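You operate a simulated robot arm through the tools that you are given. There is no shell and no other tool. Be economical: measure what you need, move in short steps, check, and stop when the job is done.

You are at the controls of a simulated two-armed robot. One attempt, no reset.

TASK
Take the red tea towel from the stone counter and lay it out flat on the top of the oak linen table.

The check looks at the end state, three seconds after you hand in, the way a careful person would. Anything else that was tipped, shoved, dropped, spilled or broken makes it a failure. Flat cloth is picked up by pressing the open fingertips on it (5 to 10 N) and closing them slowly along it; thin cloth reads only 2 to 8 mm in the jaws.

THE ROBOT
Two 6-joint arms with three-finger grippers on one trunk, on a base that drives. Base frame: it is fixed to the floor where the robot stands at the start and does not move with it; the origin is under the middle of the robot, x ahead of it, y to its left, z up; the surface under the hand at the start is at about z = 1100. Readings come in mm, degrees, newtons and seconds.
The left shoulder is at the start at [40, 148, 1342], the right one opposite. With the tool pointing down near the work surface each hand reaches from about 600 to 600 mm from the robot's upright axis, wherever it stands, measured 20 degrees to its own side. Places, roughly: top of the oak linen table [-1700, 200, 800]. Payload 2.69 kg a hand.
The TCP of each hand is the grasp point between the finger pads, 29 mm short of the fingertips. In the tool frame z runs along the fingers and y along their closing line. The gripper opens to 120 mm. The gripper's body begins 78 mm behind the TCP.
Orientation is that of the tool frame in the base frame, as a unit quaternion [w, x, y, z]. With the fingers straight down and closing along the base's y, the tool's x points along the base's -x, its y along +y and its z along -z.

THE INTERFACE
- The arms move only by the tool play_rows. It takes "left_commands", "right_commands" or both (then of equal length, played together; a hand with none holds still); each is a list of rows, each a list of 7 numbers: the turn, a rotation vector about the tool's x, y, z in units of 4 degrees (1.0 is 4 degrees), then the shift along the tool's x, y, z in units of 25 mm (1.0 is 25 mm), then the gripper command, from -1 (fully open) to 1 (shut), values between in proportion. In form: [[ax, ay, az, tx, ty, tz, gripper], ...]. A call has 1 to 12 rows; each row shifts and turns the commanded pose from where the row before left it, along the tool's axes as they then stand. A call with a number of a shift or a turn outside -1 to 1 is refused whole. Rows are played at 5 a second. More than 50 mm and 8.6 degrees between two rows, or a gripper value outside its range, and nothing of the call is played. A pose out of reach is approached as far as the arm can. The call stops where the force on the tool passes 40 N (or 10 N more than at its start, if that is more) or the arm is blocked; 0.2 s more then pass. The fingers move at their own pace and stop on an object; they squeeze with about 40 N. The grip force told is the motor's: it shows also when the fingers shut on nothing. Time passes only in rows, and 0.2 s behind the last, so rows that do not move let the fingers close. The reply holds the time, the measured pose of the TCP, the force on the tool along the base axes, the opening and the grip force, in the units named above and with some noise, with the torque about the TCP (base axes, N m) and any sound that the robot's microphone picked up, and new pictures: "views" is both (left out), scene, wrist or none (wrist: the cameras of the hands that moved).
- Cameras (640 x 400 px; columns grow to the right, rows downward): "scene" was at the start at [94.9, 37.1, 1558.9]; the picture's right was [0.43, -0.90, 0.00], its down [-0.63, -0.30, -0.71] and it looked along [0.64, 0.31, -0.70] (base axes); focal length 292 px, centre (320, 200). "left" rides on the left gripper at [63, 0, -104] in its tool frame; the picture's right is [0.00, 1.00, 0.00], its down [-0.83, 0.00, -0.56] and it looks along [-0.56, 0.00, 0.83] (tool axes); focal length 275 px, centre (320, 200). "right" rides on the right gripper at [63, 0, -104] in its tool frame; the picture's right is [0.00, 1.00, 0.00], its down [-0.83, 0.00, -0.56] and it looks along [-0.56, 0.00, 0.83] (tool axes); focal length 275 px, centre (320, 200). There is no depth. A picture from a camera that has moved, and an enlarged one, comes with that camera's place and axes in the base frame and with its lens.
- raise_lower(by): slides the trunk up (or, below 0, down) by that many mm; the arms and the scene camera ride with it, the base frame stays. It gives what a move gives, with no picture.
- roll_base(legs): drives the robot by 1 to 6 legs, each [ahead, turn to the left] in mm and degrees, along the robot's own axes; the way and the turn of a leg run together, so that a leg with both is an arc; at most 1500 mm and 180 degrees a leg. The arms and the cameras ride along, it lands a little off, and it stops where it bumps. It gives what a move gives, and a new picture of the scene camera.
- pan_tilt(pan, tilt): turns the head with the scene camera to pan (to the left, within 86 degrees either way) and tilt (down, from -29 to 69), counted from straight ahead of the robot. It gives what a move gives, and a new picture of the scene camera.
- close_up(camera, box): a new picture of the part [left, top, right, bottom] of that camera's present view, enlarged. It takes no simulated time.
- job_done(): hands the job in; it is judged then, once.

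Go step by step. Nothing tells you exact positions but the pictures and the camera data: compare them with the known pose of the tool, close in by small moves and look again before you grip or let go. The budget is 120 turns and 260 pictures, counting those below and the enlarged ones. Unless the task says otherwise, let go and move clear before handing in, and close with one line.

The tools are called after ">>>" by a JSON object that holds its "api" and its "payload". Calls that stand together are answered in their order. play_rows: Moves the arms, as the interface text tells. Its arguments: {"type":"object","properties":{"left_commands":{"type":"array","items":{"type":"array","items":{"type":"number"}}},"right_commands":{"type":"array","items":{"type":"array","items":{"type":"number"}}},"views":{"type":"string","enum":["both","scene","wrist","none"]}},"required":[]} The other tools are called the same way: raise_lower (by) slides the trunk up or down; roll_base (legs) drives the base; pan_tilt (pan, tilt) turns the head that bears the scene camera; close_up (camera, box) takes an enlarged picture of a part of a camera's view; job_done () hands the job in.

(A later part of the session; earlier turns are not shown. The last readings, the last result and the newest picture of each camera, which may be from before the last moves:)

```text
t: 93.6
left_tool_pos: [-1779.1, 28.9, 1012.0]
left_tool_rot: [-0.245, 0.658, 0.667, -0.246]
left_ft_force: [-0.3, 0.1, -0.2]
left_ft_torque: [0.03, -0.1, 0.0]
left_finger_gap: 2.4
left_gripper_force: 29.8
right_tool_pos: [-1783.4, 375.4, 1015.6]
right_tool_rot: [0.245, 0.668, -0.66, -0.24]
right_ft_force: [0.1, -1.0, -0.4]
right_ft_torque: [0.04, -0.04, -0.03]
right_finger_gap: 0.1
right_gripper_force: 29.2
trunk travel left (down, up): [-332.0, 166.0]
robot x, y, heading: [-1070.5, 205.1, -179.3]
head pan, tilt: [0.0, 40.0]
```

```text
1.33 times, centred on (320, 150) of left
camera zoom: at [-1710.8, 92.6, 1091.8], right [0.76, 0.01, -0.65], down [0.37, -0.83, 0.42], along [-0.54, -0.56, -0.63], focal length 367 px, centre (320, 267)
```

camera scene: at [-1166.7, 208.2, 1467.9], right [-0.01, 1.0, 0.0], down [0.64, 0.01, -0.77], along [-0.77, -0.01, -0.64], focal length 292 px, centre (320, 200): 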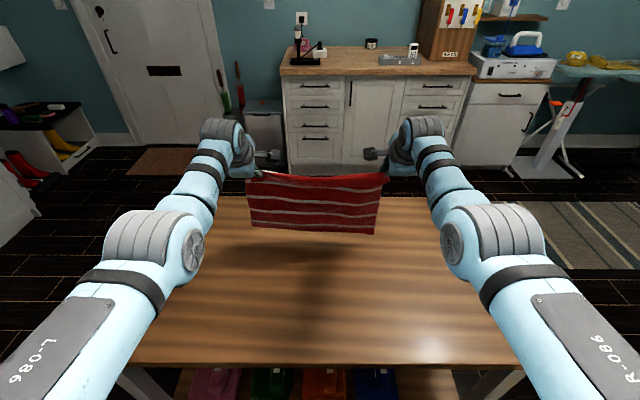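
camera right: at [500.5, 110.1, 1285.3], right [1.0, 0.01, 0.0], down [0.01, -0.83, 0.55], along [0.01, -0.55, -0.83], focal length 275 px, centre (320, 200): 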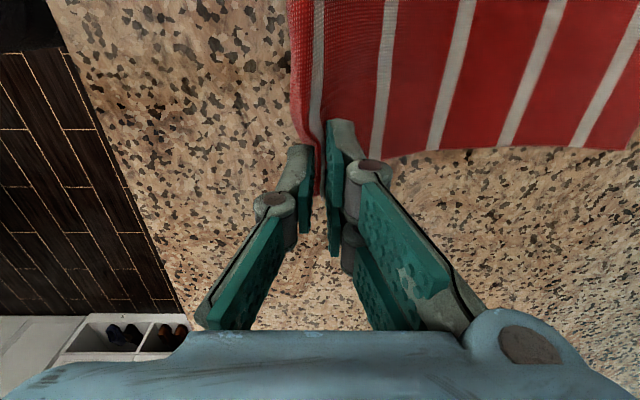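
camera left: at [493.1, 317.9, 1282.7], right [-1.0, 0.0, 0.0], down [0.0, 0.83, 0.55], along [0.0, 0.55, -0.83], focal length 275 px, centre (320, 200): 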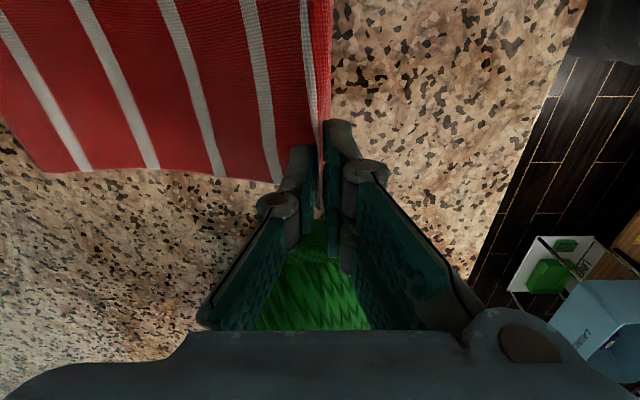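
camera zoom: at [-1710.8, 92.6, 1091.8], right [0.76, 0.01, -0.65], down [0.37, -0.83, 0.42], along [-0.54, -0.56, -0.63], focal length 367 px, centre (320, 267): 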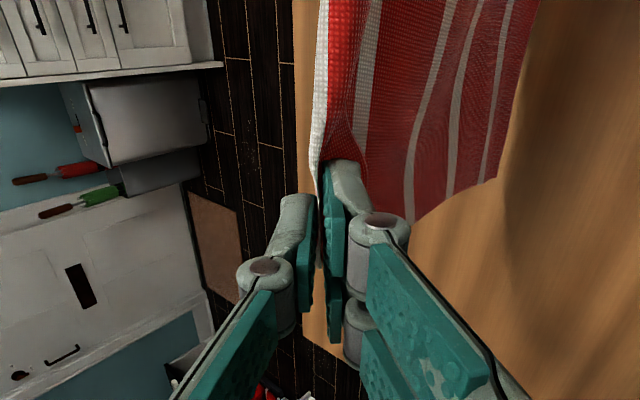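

The right fingers hold only a small tip of cloth, so I'll ease the tension and lay it gently.

>>> {"api": "play_rows", "payload": {"left_commands": [[0, 0, 0, 0.06, 0, 0, 1], [0, 0, 0, 0.06, 0, 0, 1]], "right_commands": [[0, 0, 0, 0.15, 0, 0, 1], [0, 0, 0, 0.15, 0, 0, 1]], "views": "none"}}

>>> {"api": "raise_lower", "payload": {"by": -35}}

>>> {"api": "roll_base", "payload": {"legs": [[-18, 0]]}}

>>> {"api": "raise_lower", "payload": {"by": -35}}

>>> {"api": "close_up", "payload": {"camera": "scene", "box": [190, 110, 450, 280]}}

```text
t: 94.2
left_tool_pos: [-1778.8, 32.5, 1013.2]
left_tool_rot: [-0.246, 0.658, 0.668, -0.246]
left_ft_force: [1.4, 0.1, -0.8]
left_ft_torque: [-0.05, 0.06, -0.01]
left_finger_gap: 2.3
left_gripper_force: 32.3
right_tool_pos: [-1783.3, 368.3, 1017.2]
right_tool_rot: [0.245, 0.668, -0.661, -0.24]
right_ft_force: [-0.1, -0.1, 0.5]
right_ft_torque: [0.03, -0.03, 0.03]
right_finger_gap: 0.0
right_gripper_force: 29.2
trunk travel left (down, up): [-332.0, 166.0]
robot x, y, heading: [-1064.1, 208.9, -179.1]
head pan, tilt: [0.0, 40.0]
```

```text
t: 95.0
left_tool_pos: [-1778.5, 32.7, 979.2]
left_tool_rot: [-0.246, 0.658, 0.668, -0.245]
left_ft_force: [0.8, 0.5, -1.1]
left_ft_torque: [0.01, 0.03, -0.01]
left_finger_gap: 3.1
left_gripper_force: 34.9
right_tool_pos: [-1783.2, 369.1, 982.4]
right_tool_rot: [0.245, 0.667, -0.661, -0.241]
right_ft_force: [0.1, -0.6, 0.6]
right_ft_torque: [0.01, -0.01, -0.04]
right_finger_gap: 0.0
right_gripper_force: 29.4
trunk travel left (down, up): [-297.0, 201.0]
robot x, y, heading: [-1062.6, 206.4, -179.3]
head pan, tilt: [0.0, 40.0]
```

```text
t: 95.8
left_tool_pos: [-1763.7, 31.5, 975.4]
left_tool_rot: [-0.245, 0.658, 0.669, -0.244]
left_ft_force: [-0.1, 0.2, 0.5]
left_ft_torque: [0.01, -0.03, 0.02]
left_finger_gap: 2.0
left_gripper_force: 29.8
right_tool_pos: [-1768.5, 369.7, 979.4]
right_tool_rot: [0.243, 0.668, -0.661, -0.239]
right_ft_force: [-0.4, 0.2, -0.4]
right_ft_torque: [0.0, -0.06, 0.0]
right_finger_gap: 0.1
right_gripper_force: 28.7
trunk travel left (down, up): [-297.0, 201.0]
robot x, y, heading: [-1049.3, 206.7, -179.2]
head pan, tilt: [0.0, 40.0]
camera scene: at [-1158.1, 208.3, 1392.3], right [-0.01, 1.0, 0.0], down [0.65, 0.01, -0.76], along [-0.76, -0.01, -0.65], focal length 292 px, centre (320, 200)
```

scene: 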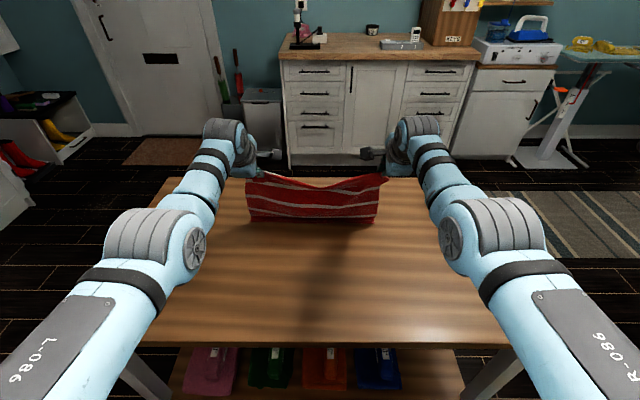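

```text
t: 96.5
left_tool_pos: [-1761.1, 33.5, 943.9]
left_tool_rot: [-0.247, 0.658, 0.667, -0.246]
left_ft_force: [1.1, 0.4, 0.0]
left_ft_torque: [-0.03, -0.3, -0.02]
left_finger_gap: 1.5
left_gripper_force: 30.4
right_tool_pos: [-1764.2, 368.8, 948.1]
right_tool_rot: [0.246, 0.668, -0.66, -0.241]
right_ft_force: [0.2, -0.4, -0.7]
right_ft_torque: [0.02, -0.01, 0.01]
right_finger_gap: 0.1
right_gripper_force: 28.3
trunk travel left (down, up): [-262.0, 236.0]
robot x, y, heading: [-1053.5, 207.0, -179.4]
head pan, tilt: [0.0, 40.0]
```

```text
2.35 times, centred on (320, 195) of scene
camera zoom: at [-1152.7, 208.4, 1358.1], right [-0.01, 1.0, 0.0], down [0.64, 0.01, -0.77], along [-0.77, -0.01, -0.64], focal length 688 px, centre (320, 212)
```

zoom: 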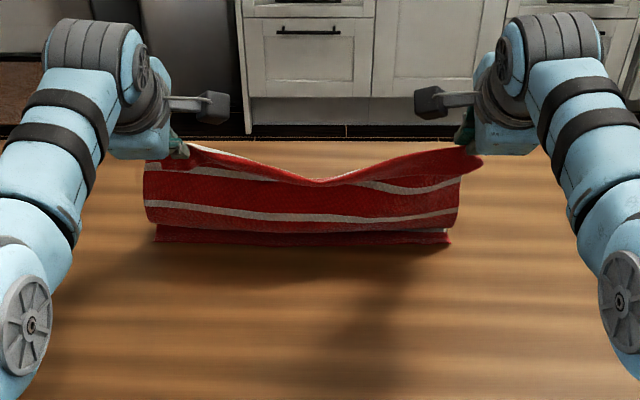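

Both corners still hold, with a little sag. I'll continue backing and lowering.

>>> {"api": "roll_base", "payload": {"legs": [[-45, 0]]}}

>>> {"api": "raise_lower", "payload": {"by": -35}}

>>> {"api": "roll_base", "payload": {"legs": [[-40, 0]]}}

>>> {"api": "close_up", "payload": {"camera": "scene", "box": [190, 110, 450, 280]}}

```text
t: 97.5
left_tool_pos: [-1721.5, 34.7, 940.8]
left_tool_rot: [-0.244, 0.66, 0.668, -0.244]
left_ft_force: [0.1, 0.0, -0.7]
left_ft_torque: [0.02, 0.31, -0.03]
left_finger_gap: 1.5
left_gripper_force: 31.0
right_tool_pos: [-1725.3, 369.1, 942.5]
right_tool_rot: [0.243, 0.668, -0.662, -0.239]
right_ft_force: [-0.7, 0.3, 0.4]
right_ft_torque: [0.01, -0.02, -0.03]
right_finger_gap: 0.0
right_gripper_force: 28.6
trunk travel left (down, up): [-262.0, 236.0]
robot x, y, heading: [-1005.4, 211.4, -179.3]
head pan, tilt: [0.0, 40.0]
camera scene: at [-1115.2, 208.9, 1357.6], right [-0.01, 1.0, 0.0], down [0.65, 0.01, -0.76], along [-0.76, -0.01, -0.65], focal length 292 px, centre (320, 200)
```

scene: 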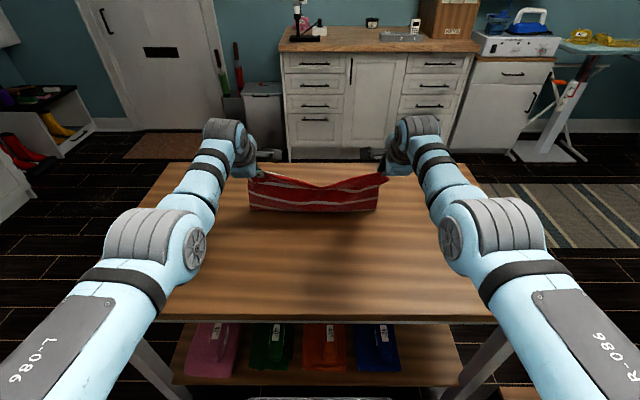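

```text
t: 98.2
left_tool_pos: [-1716.5, 34.2, 908.9]
left_tool_rot: [-0.247, 0.658, 0.667, -0.246]
left_ft_force: [0.5, 0.2, -1.9]
left_ft_torque: [0.0, -0.1, -0.01]
left_finger_gap: 3.0
left_gripper_force: 31.2
right_tool_pos: [-1720.8, 370.5, 912.3]
right_tool_rot: [0.246, 0.668, -0.66, -0.241]
right_ft_force: [0.1, 0.7, 0.7]
right_ft_torque: [0.0, -0.04, -0.01]
right_finger_gap: 0.0
right_gripper_force: 29.0
trunk travel left (down, up): [-227.0, 271.0]
robot x, y, heading: [-1005.4, 208.8, -179.0]
head pan, tilt: [0.0, 40.0]
```

```text
t: 99.1
left_tool_pos: [-1681.9, 34.6, 906.2]
left_tool_rot: [-0.245, 0.659, 0.668, -0.244]
left_ft_force: [-0.2, 0.7, -1.6]
left_ft_torque: [0.02, -0.08, -0.02]
left_finger_gap: 3.0
left_gripper_force: 32.8
right_tool_pos: [-1686.1, 369.8, 908.7]
right_tool_rot: [0.243, 0.669, -0.661, -0.238]
right_ft_force: [-0.1, -1.0, -0.3]
right_ft_torque: [-0.01, -0.03, 0.01]
right_finger_gap: 0.1
right_gripper_force: 29.0
trunk travel left (down, up): [-227.0, 271.0]
robot x, y, heading: [-966.6, 210.3, -179.5]
head pan, tilt: [0.0, 40.0]
camera scene: at [-1075.8, 209.4, 1323.0], right [-0.01, 1.0, 0.0], down [0.65, 0.01, -0.76], along [-0.76, -0.01, -0.65], focal length 292 px, centre (320, 200)
```

scene: 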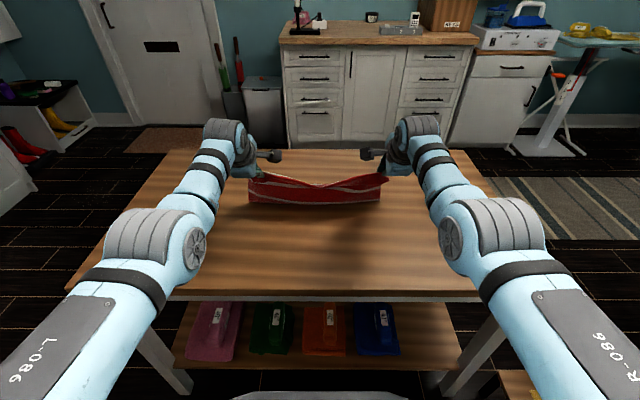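

```text
2.35 times, centred on (320, 195) of scene
camera zoom: at [-1075.8, 209.4, 1323.0], right [-0.01, 1.0, 0.0], down [0.65, 0.01, -0.76], along [-0.76, -0.01, -0.65], focal length 688 px, centre (320, 212)
```

zoom: 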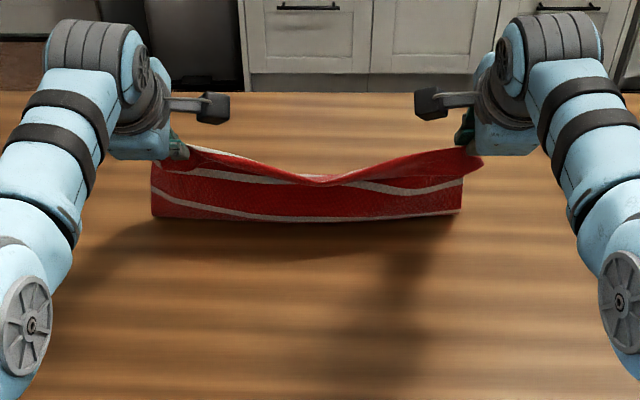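

Good: the bend is at x ≈ −1676, with perhaps half the towel laid beyond it. I'll go on.

>>> {"api": "raise_lower", "payload": {"by": -25}}

>>> {"api": "roll_base", "payload": {"legs": [[-40, 0]]}}

>>> {"api": "raise_lower", "payload": {"by": -18}}

>>> {"api": "roll_base", "payload": {"legs": [[-30, 0]]}}

>>> {"api": "close_up", "payload": {"camera": "scene", "box": [190, 110, 450, 280]}}

```text
t: 99.8
left_tool_pos: [-1679.0, 34.3, 883.7]
left_tool_rot: [-0.247, 0.658, 0.668, -0.245]
left_ft_force: [0.9, -0.4, 0.6]
left_ft_torque: [0.01, 0.24, 0.0]
left_finger_gap: 1.6
left_gripper_force: 31.1
right_tool_pos: [-1683.6, 370.0, 888.8]
right_tool_rot: [0.244, 0.668, -0.66, -0.241]
right_ft_force: [-0.2, 0.8, 0.0]
right_ft_torque: [0.04, -0.04, 0.01]
right_finger_gap: 0.0
right_gripper_force: 29.1
trunk travel left (down, up): [-202.0, 296.0]
robot x, y, heading: [-965.5, 213.0, -179.5]
head pan, tilt: [0.0, 40.0]
```

```text
t: 100.7
left_tool_pos: [-1641.0, 34.7, 881.6]
left_tool_rot: [-0.245, 0.658, 0.668, -0.245]
left_ft_force: [-0.4, 0.1, -0.6]
left_ft_torque: [0.01, -0.05, 0.0]
left_finger_gap: 3.3
left_gripper_force: 29.7
right_tool_pos: [-1645.2, 369.7, 884.7]
right_tool_rot: [0.243, 0.669, -0.661, -0.239]
right_ft_force: [-0.7, 0.8, -0.1]
right_ft_torque: [0.01, -0.04, 0.02]
right_finger_gap: 0.0
right_gripper_force: 29.1
trunk travel left (down, up): [-202.0, 296.0]
robot x, y, heading: [-927.7, 209.6, -179.4]
head pan, tilt: [0.0, 40.0]
camera scene: at [-1034.6, 209.8, 1298.3], right [-0.01, 1.0, 0.0], down [0.65, 0.01, -0.76], along [-0.76, -0.01, -0.65], focal length 292 px, centre (320, 200)
```

scene: 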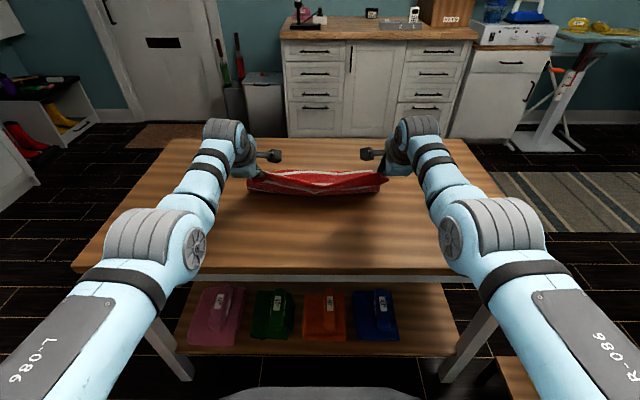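

```text
t: 101.3
left_tool_pos: [-1637.2, 34.6, 866.1]
left_tool_rot: [-0.245, 0.658, 0.669, -0.246]
left_ft_force: [1.5, -0.1, -0.4]
left_ft_torque: [-0.06, -0.25, -0.08]
left_finger_gap: 1.5
left_gripper_force: 30.7
right_tool_pos: [-1642.3, 369.4, 869.2]
right_tool_rot: [0.244, 0.669, -0.66, -0.24]
right_ft_force: [0.2, 0.7, 0.8]
right_ft_torque: [0.04, -0.04, 0.01]
right_finger_gap: 0.0
right_gripper_force: 29.1
trunk travel left (down, up): [-184.0, 314.0]
robot x, y, heading: [-927.7, 207.3, -179.2]
head pan, tilt: [0.0, 40.0]
```

```text
t: 102.2
left_tool_pos: [-1611.0, 34.2, 863.0]
left_tool_rot: [-0.244, 0.658, 0.669, -0.245]
left_ft_force: [-1.3, 0.6, -1.0]
left_ft_torque: [0.02, -0.15, 0.01]
left_finger_gap: 4.4
left_gripper_force: 35.7
right_tool_pos: [-1614.8, 369.8, 867.2]
right_tool_rot: [0.243, 0.669, -0.661, -0.24]
right_ft_force: [-0.6, -0.2, 0.7]
right_ft_torque: [0.04, 0.0, -0.02]
right_finger_gap: 0.0
right_gripper_force: 29.0
trunk travel left (down, up): [-184.0, 314.0]
robot x, y, heading: [-896.2, 211.7, -179.3]
head pan, tilt: [0.0, 40.0]
camera scene: at [-1004.3, 210.2, 1280.3], right [-0.01, 1.0, 0.0], down [0.65, 0.01, -0.76], along [-0.76, -0.01, -0.65], focal length 292 px, centre (320, 200)
```

scene: 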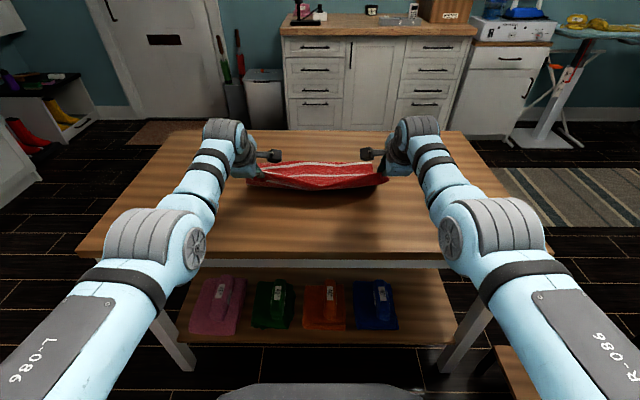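

```text
2.35 times, centred on (320, 195) of scene
camera zoom: at [-1004.3, 210.2, 1280.3], right [-0.01, 1.0, 0.0], down [0.65, 0.01, -0.76], along [-0.76, -0.01, -0.65], focal length 688 px, centre (320, 212)
```

zoom: 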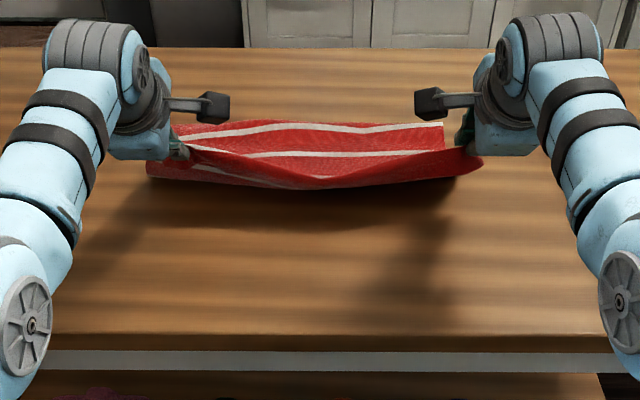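

The far edge is lying flat at x ≈ −1742 with stripes visible. I'll lower and pull back to straighten the rest.

>>> {"api": "roll_base", "payload": {"legs": [[-40, 0]]}}

>>> {"api": "raise_lower", "payload": {"by": -18}}

>>> {"api": "roll_base", "payload": {"legs": [[-30, 0]]}}

>>> {"api": "close_up", "payload": {"camera": "scene", "box": [190, 110, 450, 280]}}

```text
t: 103.1
left_tool_pos: [-1569.9, 35.7, 863.3]
left_tool_rot: [-0.244, 0.659, 0.668, -0.245]
left_ft_force: [1.5, -0.6, -2.3]
left_ft_torque: [0.01, 0.12, -0.01]
left_finger_gap: 2.2
left_gripper_force: 29.1
right_tool_pos: [-1575.4, 371.0, 867.4]
right_tool_rot: [0.243, 0.669, -0.66, -0.239]
right_ft_force: [0.9, -0.5, 0.4]
right_ft_torque: [0.02, -0.03, 0.01]
right_finger_gap: 0.0
right_gripper_force: 29.1
trunk travel left (down, up): [-184.0, 314.0]
robot x, y, heading: [-858.5, 212.2, -179.1]
head pan, tilt: [0.0, 40.0]
camera scene: at [-964.1, 210.7, 1280.3], right [-0.01, 1.0, 0.0], down [0.64, 0.01, -0.76], along [-0.76, -0.01, -0.64], focal length 292 px, centre (320, 200)
```

scene: 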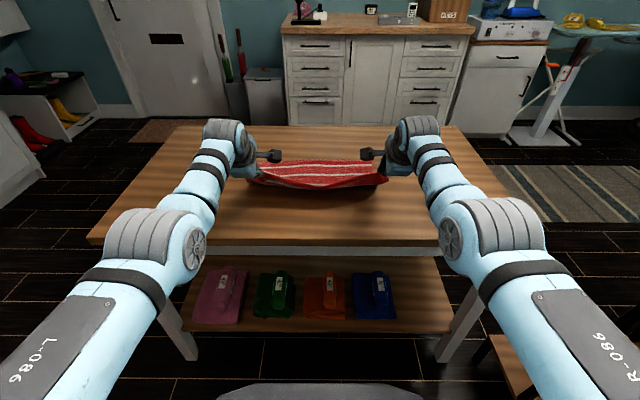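

```text
t: 103.7
left_tool_pos: [-1567.9, 34.7, 847.6]
left_tool_rot: [-0.246, 0.657, 0.668, -0.246]
left_ft_force: [2.9, 1.3, 1.3]
left_ft_torque: [0.03, -0.05, -0.01]
left_finger_gap: 1.7
left_gripper_force: 30.5
right_tool_pos: [-1573.0, 371.3, 850.8]
right_tool_rot: [0.245, 0.669, -0.66, -0.24]
right_ft_force: [-0.4, 0.4, 0.3]
right_ft_torque: [0.0, -0.04, 0.0]
right_finger_gap: 0.0
right_gripper_force: 28.9
trunk travel left (down, up): [-166.0, 332.0]
robot x, y, heading: [-861.7, 208.9, -179.2]
head pan, tilt: [0.0, 40.0]
```

```text
t: 104.6
left_tool_pos: [-1539.7, 35.8, 846.4]
left_tool_rot: [-0.245, 0.658, 0.669, -0.244]
left_ft_force: [0.3, -0.9, 1.0]
left_ft_torque: [0.03, 0.1, 0.01]
left_finger_gap: 2.6
left_gripper_force: 34.8
right_tool_pos: [-1545.0, 371.3, 848.9]
right_tool_rot: [0.243, 0.669, -0.661, -0.239]
right_ft_force: [-1.0, -0.3, -0.3]
right_ft_torque: [0.02, -0.01, -0.01]
right_finger_gap: 0.0
right_gripper_force: 29.0
trunk travel left (down, up): [-166.0, 332.0]
robot x, y, heading: [-826.4, 212.8, -179.0]
head pan, tilt: [0.0, 40.0]
camera scene: at [-933.5, 211.2, 1262.3], right [-0.01, 1.0, 0.0], down [0.64, 0.01, -0.76], along [-0.76, -0.01, -0.64], focal length 292 px, centre (320, 200)
```

scene: 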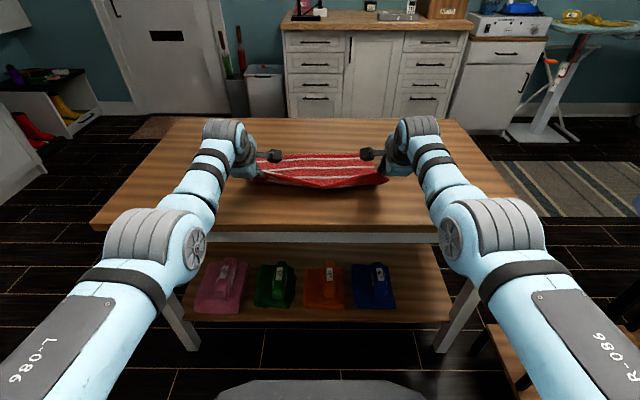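

```text
2.35 times, centred on (320, 195) of scene
camera zoom: at [-933.5, 211.2, 1262.3], right [-0.01, 1.0, 0.0], down [0.64, 0.01, -0.76], along [-0.76, -0.01, -0.64], focal length 688 px, centre (320, 212)
```

zoom: 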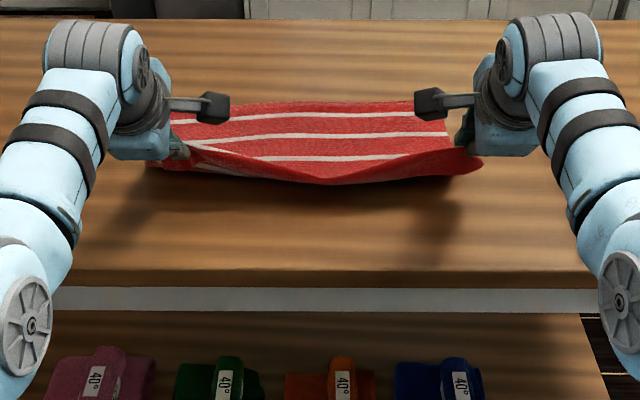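

Nearly flat. I'll look through the wrist cameras at the two held corners.

>>> {"api": "close_up", "payload": {"camera": "right", "box": [0, 0, 640, 400]}}

>>> {"api": "close_up", "payload": {"camera": "left", "box": [0, 0, 640, 400]}}

```text
1.00 times, centred on (320, 200) of right (not enlarged: the box is as wide or as high as the picture)
camera zoom: at [-1476.3, 309.7, 929.4], right [-0.77, -0.01, 0.64], down [0.34, 0.84, 0.43], along [-0.54, 0.55, -0.64], focal length 275 px, centre (320, 200)
```

zoom: 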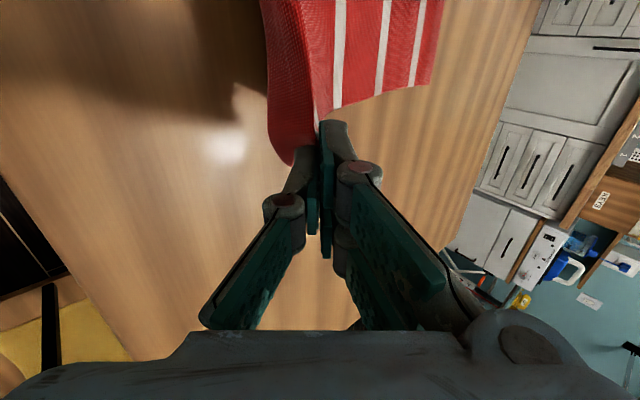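

```text
1.00 times, centred on (320, 200) of left (not enlarged: the box is as wide or as high as the picture)
camera zoom: at [-1472.1, 99.2, 925.7], right [0.76, 0.01, -0.65], down [0.37, -0.83, 0.42], along [-0.53, -0.56, -0.63], focal length 275 px, centre (320, 200)
```

zoom: 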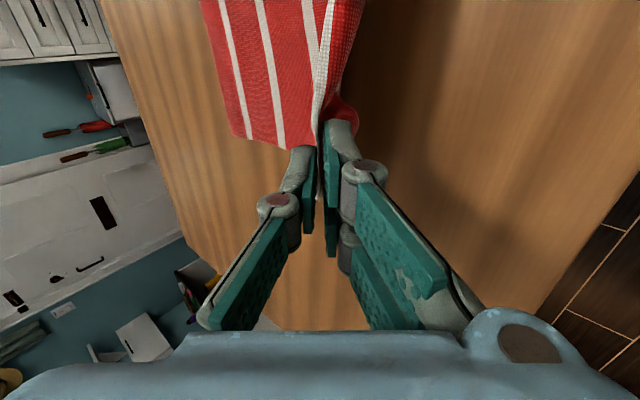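

Both corners hold, with the flap on my side. I'll back 20 mm to take up the slack, then set the held edge down with a slight forward move so the flap spreads towards me.

>>> {"api": "roll_base", "payload": {"legs": [[-22, 0]]}}

>>> {"api": "play_rows", "payload": {"left_commands": [[0, 0, 0, 0, 0.07, 0.2, 1], [0, 0, 0, 0, 0.07, 0.2, 1], [0, 0, 0, 0, 0.07, 0.2, 1], [0, 0, 0, 0, 0, 0, 1]], "right_commands": [[0, 0, 0, 0, -0.07, 0.22, 1], [0, 0, 0, 0, -0.07, 0.22, 1], [0, 0, 0, 0, -0.07, 0.22, 1], [0, 0, 0, 0, 0, 0, 1]], "views": "both"}}

```text
t: 105.4
left_tool_pos: [-1518.1, 36.6, 845.9]
left_tool_rot: [-0.245, 0.658, 0.669, -0.245]
left_ft_force: [1.5, 0.2, 1.7]
left_ft_torque: [-0.01, -0.15, -0.01]
left_finger_gap: 1.9
left_gripper_force: 29.7
right_tool_pos: [-1524.1, 371.7, 849.1]
right_tool_rot: [0.243, 0.668, -0.661, -0.24]
right_ft_force: [0.2, 0.0, 0.4]
right_ft_torque: [0.04, -0.03, 0.02]
right_finger_gap: 0.0
right_gripper_force: 29.2
trunk travel left (down, up): [-166.0, 332.0]
robot x, y, heading: [-808.8, 212.3, -179.1]
head pan, tilt: [0.0, 40.0]
camera scene: at [-911.2, 211.5, 1262.3], right [-0.01, 1.0, 0.0], down [0.64, 0.01, -0.76], along [-0.76, -0.01, -0.64], focal length 292 px, centre (320, 200)
```

scene: 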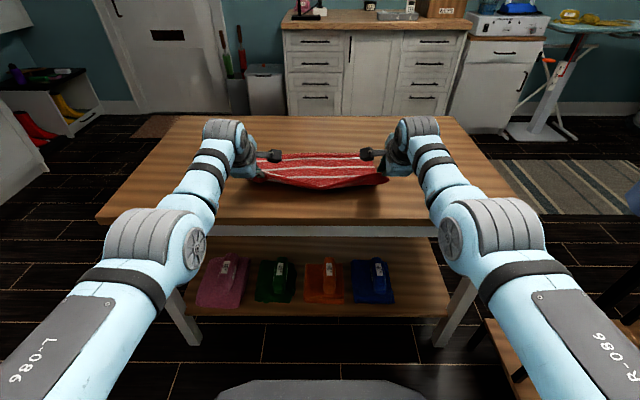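

```text
t: 106.4
left_tool_pos: [-1517.6, 35.4, 833.7]
left_tool_rot: [-0.245, 0.658, 0.668, -0.246]
left_ft_force: [1.5, -0.2, 0.2]
left_ft_torque: [-0.04, 0.17, -0.02]
left_finger_gap: 2.1
left_gripper_force: 31.8
left hand out of reach, approached as far as the arm can: row 2
right_tool_pos: [-1520.9, 372.3, 834.7]
right_tool_rot: [0.244, 0.668, -0.661, -0.24]
right_ft_force: [-0.5, -0.6, 0.2]
right_ft_torque: [0.0, -0.04, -0.01]
right_finger_gap: 0.1
right_gripper_force: 28.9
right hand out of reach, approached as far as the arm can: row 2
trunk travel left (down, up): [-166.0, 332.0]
robot x, y, heading: [-802.7, 210.2, -179.1]
head pan, tilt: [0.0, 40.0]
camera scene: at [-908.9, 211.6, 1262.5], right [-0.01, 1.0, 0.0], down [0.64, 0.01, -0.77], along [-0.77, -0.01, -0.64], focal length 292 px, centre (320, 200)
camera right: at [-1452.2, 311.3, 914.5], right [-0.77, -0.01, 0.64], down [0.34, 0.84, 0.43], along [-0.54, 0.55, -0.64], focal length 275 px, centre (320, 200)
camera left: at [-1449.6, 99.2, 912.5], right [0.76, 0.01, -0.65], down [0.37, -0.83, 0.42], along [-0.54, -0.56, -0.63], focal length 275 px, centre (320, 200)
```

scene: 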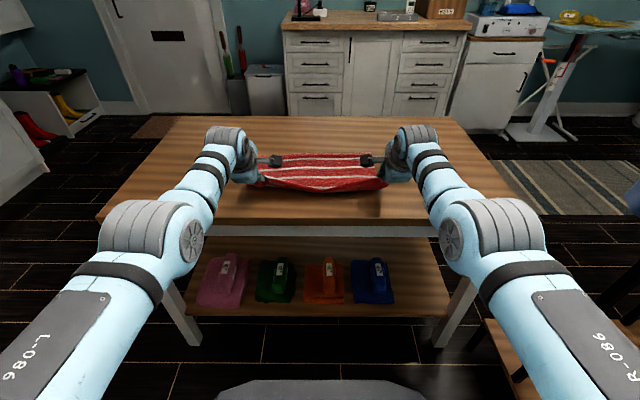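
right: 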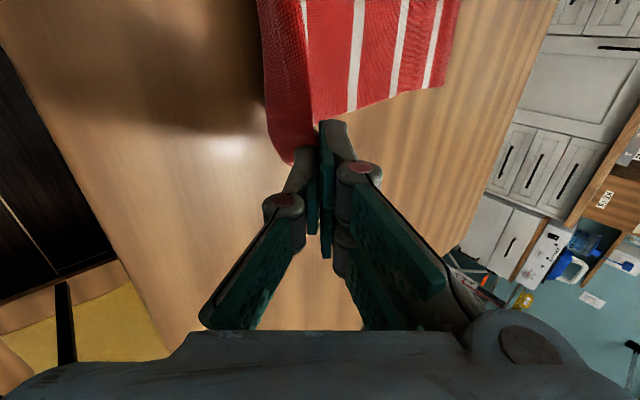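
left: 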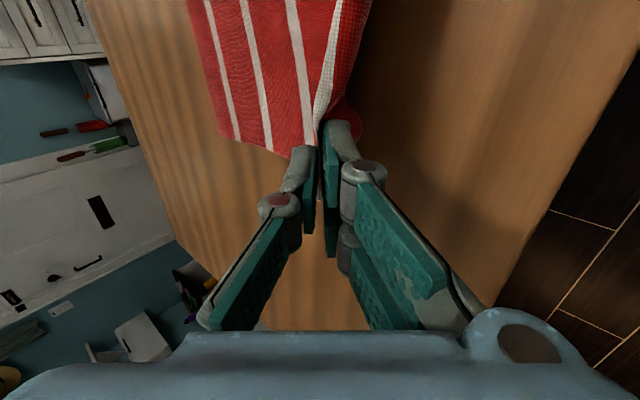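

The fingertips are about 12 mm above the table. I'll lower the trunk 8 mm and look at the towel's state before releasing.

>>> {"api": "raise_lower", "payload": {"by": -9}}

>>> {"api": "close_up", "payload": {"camera": "scene", "box": [210, 120, 430, 250]}}

```text
t: 106.9
left_tool_pos: [-1517.4, 35.0, 823.8]
left_tool_rot: [-0.246, 0.657, 0.668, -0.247]
left_ft_force: [2.6, 0.1, 0.8]
left_ft_torque: [0.01, 0.02, -0.04]
left_finger_gap: 2.6
left_gripper_force: 34.9
right_tool_pos: [-1519.4, 372.2, 825.3]
right_tool_rot: [0.243, 0.669, -0.66, -0.24]
right_ft_force: [0.3, 0.2, 0.0]
right_ft_torque: [0.01, -0.04, 0.03]
right_finger_gap: 0.0
right_gripper_force: 29.3
trunk travel left (down, up): [-157.0, 341.0]
robot x, y, heading: [-806.2, 213.7, -179.0]
head pan, tilt: [0.0, 40.0]
```

```text
2.91 times, centred on (320, 185) of scene
camera zoom: at [-908.6, 211.5, 1253.4], right [-0.01, 1.0, 0.0], down [0.64, 0.01, -0.77], along [-0.77, -0.01, -0.64], focal length 850 px, centre (320, 244)
```

zoom: 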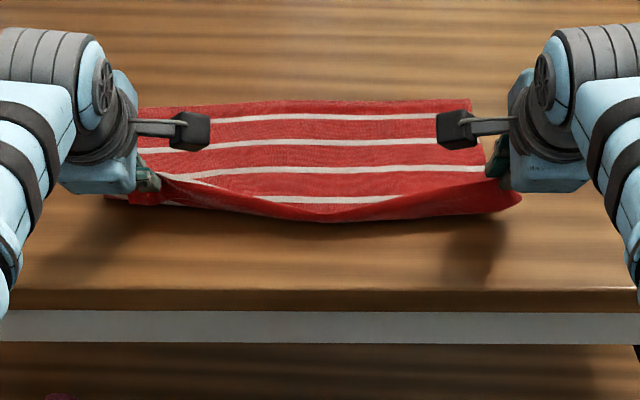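

The towel is nearly flat, with the flap spread towards me. I'll open both hands gently and retreat along the fingers.

>>> {"api": "play_rows", "payload": {"left_commands": [[0, 0, 0, 0, 0, 0, 0.8], [0, 0, 0, 0, 0, 0, 0.6], [0, 0, 0, 0, 0, 0, 0.5], [0, 0, 0, 0, 0, -0.4, 0.5], [0, 0, 0, 0, 0, -0.8, 0.5], [0, 0, 0, 0, 0, -1, 0.5], [0, 0, 0, 0, 0, -1, 0.5]], "right_commands": [[0, 0, 0, 0, 0, 0, 0.8], [0, 0, 0, 0, 0, 0, 0.6], [0, 0, 0, 0, 0, 0, 0.5], [0, 0, 0, 0, 0, -0.4, 0.5], [0, 0, 0, 0, 0, -0.8, 0.5], [0, 0, 0, 0, 0, -1, 0.5], [0, 0, 0, 0, 0, -1, 0.5]], "views": "wrist"}}

>>> {"api": "close_up", "payload": {"camera": "scene", "box": [210, 120, 430, 250]}}

```text
t: 108.5
left_tool_pos: [-1463.0, 34.0, 886.1]
left_tool_rot: [-0.245, 0.658, 0.668, -0.246]
left_ft_force: [-0.4, 0.0, -0.1]
left_ft_torque: [0.01, 0.02, -0.02]
left_finger_gap: 30.0
left_gripper_force: 0.0
right_tool_pos: [-1469.5, 375.1, 887.4]
right_tool_rot: [0.245, 0.668, -0.66, -0.241]
right_ft_force: [0.9, -0.3, -0.9]
right_ft_torque: [-0.03, 0.06, 0.0]
right_finger_gap: 29.9
right_gripper_force: 0.1
trunk travel left (down, up): [-157.0, 341.0]
robot x, y, heading: [-805.6, 209.8, -179.4]
head pan, tilt: [0.0, 40.0]
camera right: at [-1400.7, 313.4, 967.1], right [-0.77, -0.01, 0.64], down [0.34, 0.84, 0.43], along [-0.54, 0.55, -0.64], focal length 275 px, centre (320, 200)
camera left: at [-1395.6, 98.3, 966.3], right [0.76, 0.01, -0.65], down [0.37, -0.83, 0.42], along [-0.54, -0.56, -0.63], focal length 275 px, centre (320, 200)
```

right: 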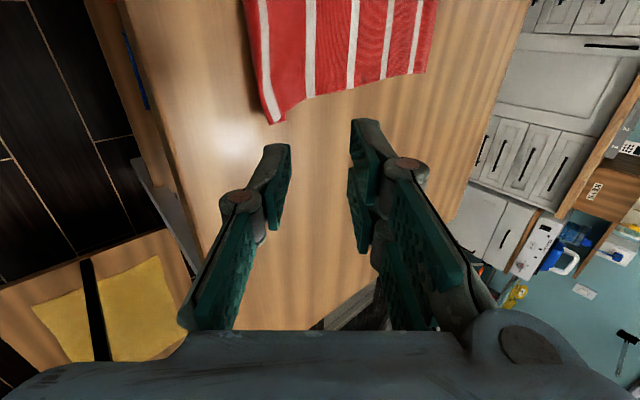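
left: 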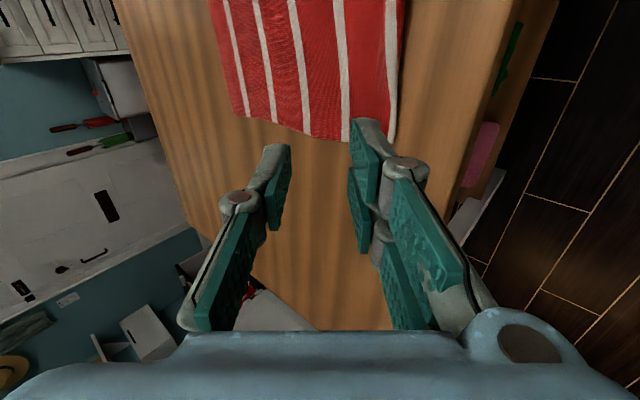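

```text
2.91 times, centred on (320, 185) of scene
camera zoom: at [-907.8, 211.7, 1253.6], right [-0.01, 1.0, 0.0], down [0.64, 0.01, -0.77], along [-0.77, -0.01, -0.64], focal length 850 px, centre (320, 244)
```

zoom: 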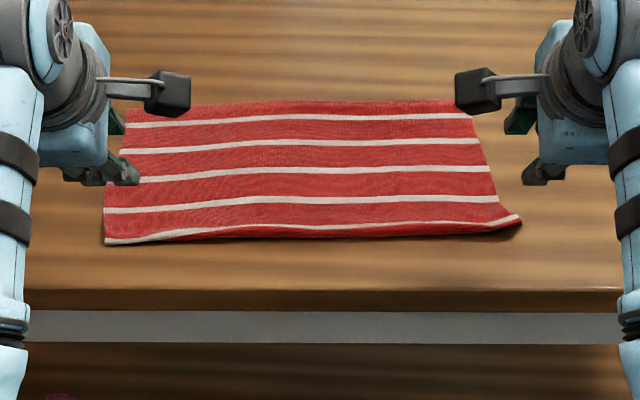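

The towel lies neatly, but the red hem below the near stripe is folded under. Dragging the towel away from me from its far side should let friction pull that hem out, so I'll move the closed hands over the far part.

>>> {"api": "play_rows", "payload": {"left_commands": [[0, 0, 0, 0.6, 0, -0.2, 1], [0, 0, 0, 0.6, 0, -0.2, 1], [0, 0, 0, 0.6, 0, 0, 1]], "right_commands": [[0, 0, 0, 0.6, 0, -0.2, 1], [0, 0, 0, 0.6, 0, -0.2, 1], [0, 0, 0, 0.6, 0, 0, 1]], "views": "none"}}

>>> {"api": "roll_base", "payload": {"legs": [[205, 0]]}}

>>> {"api": "close_up", "payload": {"camera": "left", "box": [0, 0, 640, 400]}}

>>> {"api": "close_up", "payload": {"camera": "scene", "box": [190, 150, 450, 320]}}

```text
t: 109.3
left_tool_pos: [-1458.3, 79.2, 892.9]
left_tool_rot: [-0.245, 0.658, 0.669, -0.245]
left_ft_force: [0.2, -0.2, 0.5]
left_ft_torque: [0.02, -0.04, 0.0]
left_finger_gap: 0.3
left_gripper_force: 28.3
right_tool_pos: [-1463.8, 328.1, 893.2]
right_tool_rot: [0.244, 0.669, -0.66, -0.24]
right_ft_force: [0.3, 0.4, 0.0]
right_ft_torque: [-0.02, -0.02, 0.0]
right_finger_gap: 0.0
right_gripper_force: 28.4
trunk travel left (down, up): [-157.0, 341.0]
robot x, y, heading: [-804.7, 211.5, -179.1]
head pan, tilt: [0.0, 40.0]
```

```text
t: 110.9
left_tool_pos: [-1656.1, 70.8, 892.5]
left_tool_rot: [-0.245, 0.655, 0.671, -0.247]
left_ft_force: [-0.3, -0.2, -0.9]
left_ft_torque: [0.02, 0.01, 0.0]
left_finger_gap: 0.0
left_gripper_force: 28.6
right_tool_pos: [-1662.8, 319.1, 893.5]
right_tool_rot: [0.245, 0.672, -0.657, -0.238]
right_ft_force: [0.5, 0.4, 0.4]
right_ft_torque: [0.01, 0.03, 0.0]
right_finger_gap: 0.0
right_gripper_force: 28.1
trunk travel left (down, up): [-157.0, 341.0]
robot x, y, heading: [-1002.8, 206.0, -178.9]
head pan, tilt: [0.0, 40.0]
camera scene: at [-1107.3, 207.1, 1253.5], right [-0.02, 1.0, 0.0], down [0.64, 0.01, -0.77], along [-0.77, -0.02, -0.64], focal length 292 px, centre (320, 200)
```

scene: 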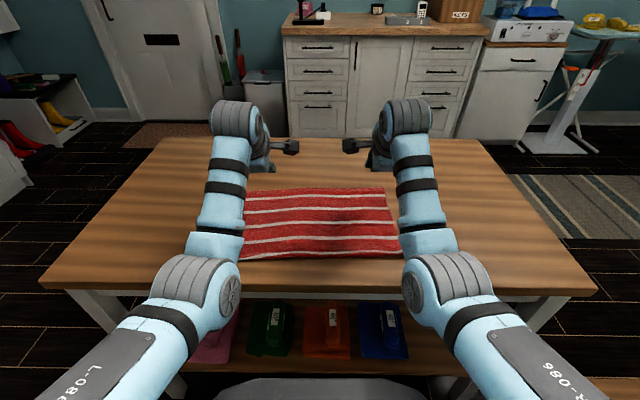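

```text
1.00 times, centred on (320, 200) of left (not enlarged: the box is as wide or as high as the picture)
camera zoom: at [-1588.4, 134.3, 972.4], right [0.76, 0.02, -0.65], down [0.38, -0.82, 0.42], along [-0.53, -0.57, -0.63], focal length 275 px, centre (320, 200)
```

zoom: 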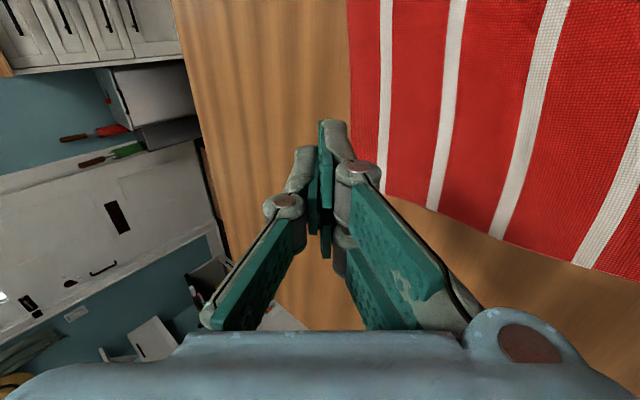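

```text
2.35 times, centred on (320, 235) of scene
camera zoom: at [-1107.3, 207.1, 1253.5], right [-0.02, 1.0, 0.0], down [0.64, 0.01, -0.77], along [-0.77, -0.02, -0.64], focal length 688 px, centre (320, 118)
```

zoom: 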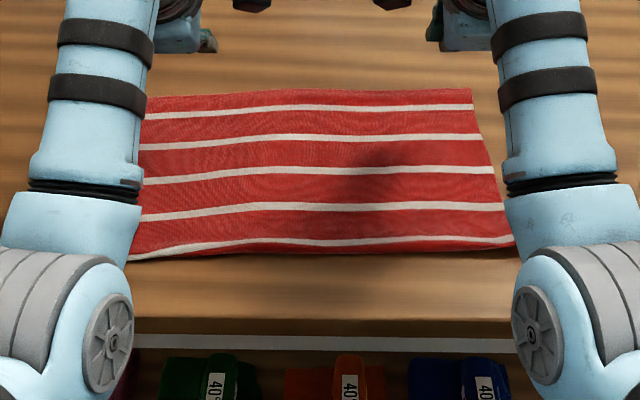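

The far edge is at x ≈ −1709, and my fingertips would land about 34 mm inside it. I'll lower the hands to just above the cloth.

>>> {"api": "play_rows", "payload": {"left_commands": [[0, 0, 0, 0, 0.385, 0.46, 1], [0, 0, 0, 0, 0.385, 0.46, 1], [0, 0, 0, 0, 0.385, 0.46, 1], [0, 0, 0, 0, 0.385, 0.46, 1], [0, 0, 0, 0, 0, 0, 1]], "right_commands": [[0, 0, 0, 0, -0.385, 0.46, 1], [0, 0, 0, 0, -0.385, 0.46, 1], [0, 0, 0, 0, -0.385, 0.46, 1], [0, 0, 0, 0, -0.385, 0.46, 1], [0, 0, 0, 0, 0, 0, 1]], "views": "wrist"}}

```text
t: 112.1
left_tool_pos: [-1655.4, 71.1, 833.1]
left_tool_rot: [-0.245, 0.655, 0.671, -0.247]
left_ft_force: [-0.4, -0.1, 0.3]
left_ft_torque: [0.0, -0.01, 0.0]
left_finger_gap: 0.1
left_gripper_force: 28.5
right_tool_pos: [-1663.7, 319.8, 834.5]
right_tool_rot: [0.245, 0.672, -0.657, -0.238]
right_ft_force: [0.7, -0.1, 0.7]
right_ft_torque: [0.01, -0.02, -0.01]
right_finger_gap: 0.2
right_gripper_force: 28.6
trunk travel left (down, up): [-157.0, 341.0]
robot x, y, heading: [-1005.1, 209.4, -178.5]
head pan, tilt: [0.0, 40.0]
camera right: at [-1594.2, 258.8, 915.2], right [-0.77, -0.02, 0.64], down [0.34, 0.84, 0.43], along [-0.55, 0.54, -0.64], focal length 275 px, centre (320, 200)
camera left: at [-1588.2, 135.1, 912.5], right [0.76, 0.02, -0.65], down [0.38, -0.82, 0.42], along [-0.53, -0.57, -0.63], focal length 275 px, centre (320, 200)
```

right: 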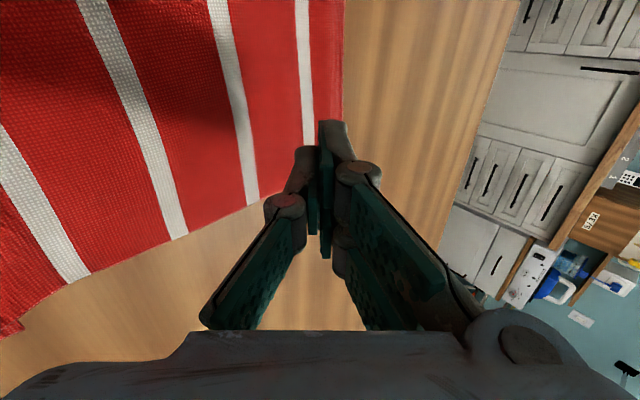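
left: 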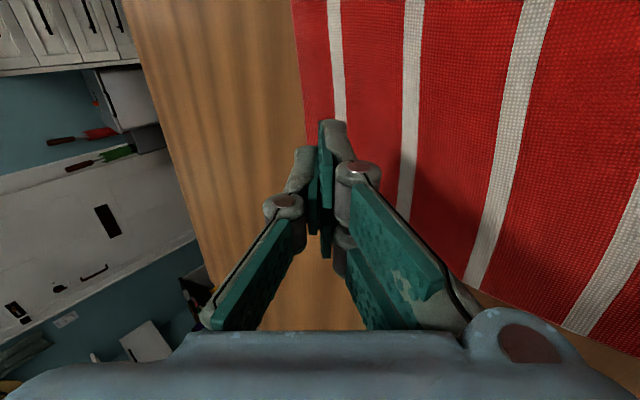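

The right fingertip would land almost at the corner, so I'll shift it inward 25 mm and then press both down gently.

>>> {"api": "play_rows", "payload": {"left_commands": [[0, 0, 0, 0.2, 0, 0, 1], [0, 0, 0, 0, 0.06, 0.07, 1], [0, 0, 0, 0, 0.06, 0.07, 1], [0, 0, 0, 0, 0.06, 0.07, 1], [0, 0, 0, 0, 0, 0, 1]], "right_commands": [[0, 0, 0, 0.9, 0.15, 0, 1], [0, 0, 0, 0, -0.06, 0.07, 1], [0, 0, 0, 0, -0.06, 0.07, 1], [0, 0, 0, 0, -0.06, 0.07, 1], [0, 0, 0, 0, 0, 0, 1]], "views": "none"}}

```text
t: 113.3
left_tool_pos: [-1656.3, 75.8, 826.2]
left_tool_rot: [-0.245, 0.656, 0.67, -0.247]
left_ft_force: [-0.4, -0.1, 0.5]
left_ft_torque: [0.0, 0.0, -0.02]
left_finger_gap: 0.0
left_gripper_force: 28.5
right_tool_pos: [-1666.8, 298.7, 829.1]
right_tool_rot: [0.245, 0.671, -0.657, -0.239]
right_ft_force: [-0.3, 0.3, 0.2]
right_ft_torque: [0.0, -0.01, 0.01]
right_finger_gap: 0.0
right_gripper_force: 28.2
trunk travel left (down, up): [-157.0, 341.0]
robot x, y, heading: [-1003.1, 209.9, -178.7]
head pan, tilt: [0.0, 40.0]
```

>>> {"api": "play_rows", "payload": {"left_commands": [[0, 0, 0, 0, 0.05, 0.06, 1], [0, 0, 0, 0, 0.05, 0.06, 1], [0, 0, 0, 0, 0, 0, 1]], "right_commands": [[0, 0, 0, 0, -0.09, 0.1, 1], [0, 0, 0, 0, -0.09, 0.1, 1], [0, 0, 0, 0, 0, 0, 1]], "views": "none"}}

```text
t: 114.1
left_tool_pos: [-1656.7, 74.6, 823.0]
left_tool_rot: [-0.245, 0.655, 0.671, -0.246]
left_ft_force: [0.5, 0.4, 0.3]
left_ft_torque: [0.05, 0.01, 0.03]
left_finger_gap: 0.0
left_gripper_force: 28.5
right_tool_pos: [-1666.1, 296.8, 822.3]
right_tool_rot: [0.246, 0.671, -0.657, -0.239]
right_ft_force: [-0.6, 0.1, 0.6]
right_ft_torque: [-0.02, 0.01, -0.01]
right_finger_gap: 0.1
right_gripper_force: 28.6
trunk travel left (down, up): [-157.0, 341.0]
robot x, y, heading: [-1005.2, 206.9, -178.7]
head pan, tilt: [0.0, 40.0]
```

Not in contact yet, so I'll go 2 mm at a time.

>>> {"api": "play_rows", "payload": {"left_commands": [[0, 0, 0, 0, 0.05, 0.06, 1], [0, 0, 0, 0, 0, 0, 1]], "right_commands": [[0, 0, 0, 0, -0.05, 0.06, 1], [0, 0, 0, 0, 0, 0, 1]], "views": "none"}}

>>> {"api": "play_rows", "payload": {"left_commands": [[0, 0, 0, 0, 0.05, 0.06, 1], [0, 0, 0, 0, 0, 0, 1]], "right_commands": [[0, 0, 0, 0, -0.05, 0.06, 1], [0, 0, 0, 0, 0, 0, 1]], "views": "wrist"}}

```text
t: 114.7
left_tool_pos: [-1657.3, 75.1, 819.8]
left_tool_rot: [-0.245, 0.654, 0.671, -0.247]
left_ft_force: [-1.0, 0.1, 0.9]
left_ft_torque: [0.02, 0.0, 0.01]
left_finger_gap: 0.2
left_gripper_force: 28.1
right_tool_pos: [-1665.2, 296.9, 821.3]
right_tool_rot: [0.245, 0.672, -0.658, -0.238]
right_ft_force: [0.4, -0.2, 0.0]
right_ft_torque: [0.0, 0.0, -0.01]
right_finger_gap: 0.2
right_gripper_force: 28.3
trunk travel left (down, up): [-157.0, 341.0]
robot x, y, heading: [-1007.5, 206.8, -178.6]
head pan, tilt: [0.0, 40.0]
```

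```text
t: 115.3
left_tool_pos: [-1656.2, 76.9, 818.0]
left_tool_rot: [-0.245, 0.654, 0.672, -0.247]
left_ft_force: [-0.7, -0.1, 0.0]
left_ft_torque: [0.01, 0.03, 0.01]
left_finger_gap: 0.3
left_gripper_force: 28.0
right_tool_pos: [-1666.5, 296.9, 818.4]
right_tool_rot: [0.245, 0.672, -0.657, -0.238]
right_ft_force: [-0.4, -0.6, -0.5]
right_ft_torque: [-0.02, -0.01, -0.02]
right_finger_gap: 0.0
right_gripper_force: 28.3
trunk travel left (down, up): [-157.0, 341.0]
robot x, y, heading: [-1004.5, 206.0, -178.5]
head pan, tilt: [0.0, 40.0]
camera right: at [-1597.0, 235.9, 899.2], right [-0.77, -0.02, 0.64], down [0.34, 0.84, 0.43], along [-0.55, 0.54, -0.64], focal length 275 px, centre (320, 200)
camera left: at [-1589.9, 140.5, 897.8], right [0.76, 0.02, -0.65], down [0.38, -0.82, 0.42], along [-0.53, -0.56, -0.63], focal length 275 px, centre (320, 200)
```

right: 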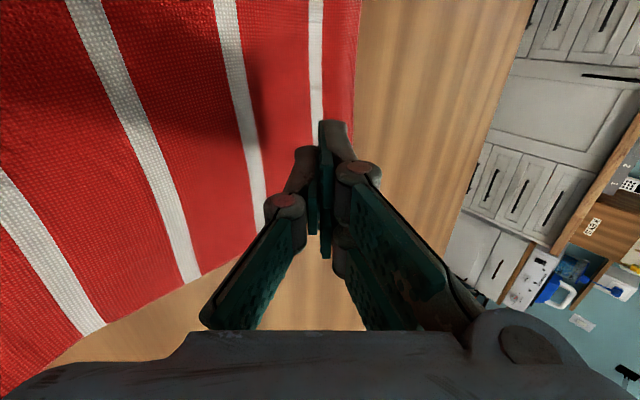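
left: 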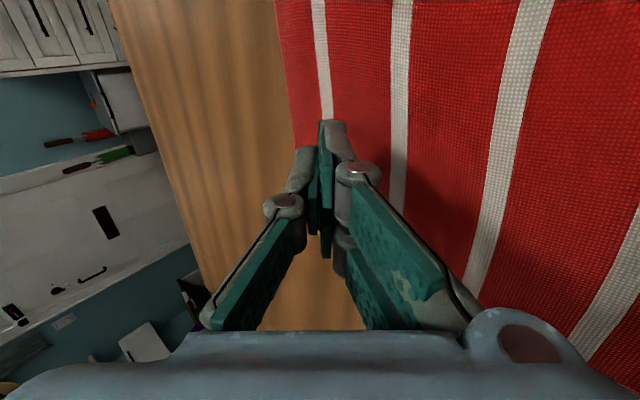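

The table seems a little lower than 800. I'll continue down in small steps.

>>> {"api": "play_rows", "payload": {"left_commands": [[0, 0, 0, 0, 0.05, 0.06, 1], [0, 0, 0, 0, 0.05, 0.06, 1], [0, 0, 0, 0, 0, 0, 1]], "right_commands": [[0, 0, 0, 0, -0.05, 0.06, 1], [0, 0, 0, 0, -0.05, 0.06, 1], [0, 0, 0, 0, 0, 0, 1]], "views": "none"}}

>>> {"api": "play_rows", "payload": {"left_commands": [[0, 0, 0, 0, 0.05, 0.06, 1], [0, 0, 0, 0, 0, 0, 1]], "right_commands": [[0, 0, 0, 0, -0.05, 0.06, 1], [0, 0, 0, 0, 0, 0, 1]], "views": "none"}}

```text
t: 116.1
left_tool_pos: [-1658.0, 75.4, 815.5]
left_tool_rot: [-0.244, 0.655, 0.671, -0.247]
left_ft_force: [0.3, 0.3, -0.5]
left_ft_torque: [-0.02, 0.02, 0.02]
left_finger_gap: 0.2
left_gripper_force: 28.2
right_tool_pos: [-1667.1, 296.8, 815.6]
right_tool_rot: [0.245, 0.672, -0.657, -0.238]
right_ft_force: [0.8, -0.2, -0.1]
right_ft_torque: [-0.03, -0.01, 0.0]
right_finger_gap: 0.1
right_gripper_force: 28.4
trunk travel left (down, up): [-157.0, 341.0]
robot x, y, heading: [-1007.7, 209.0, -178.6]
head pan, tilt: [0.0, 40.0]
```

```text
t: 116.7
left_tool_pos: [-1657.6, 74.2, 812.2]
left_tool_rot: [-0.245, 0.655, 0.671, -0.247]
left_ft_force: [-0.3, 0.0, -0.4]
left_ft_torque: [0.0, 0.03, 0.02]
left_finger_gap: 0.2
left_gripper_force: 29.0
right_tool_pos: [-1665.5, 296.7, 813.5]
right_tool_rot: [0.245, 0.672, -0.657, -0.238]
right_ft_force: [-0.3, -0.8, -0.5]
right_ft_torque: [-0.01, -0.01, 0.0]
right_finger_gap: 0.0
right_gripper_force: 28.6
trunk travel left (down, up): [-157.0, 341.0]
robot x, y, heading: [-1002.4, 209.1, -178.8]
head pan, tilt: [0.0, 40.0]
```

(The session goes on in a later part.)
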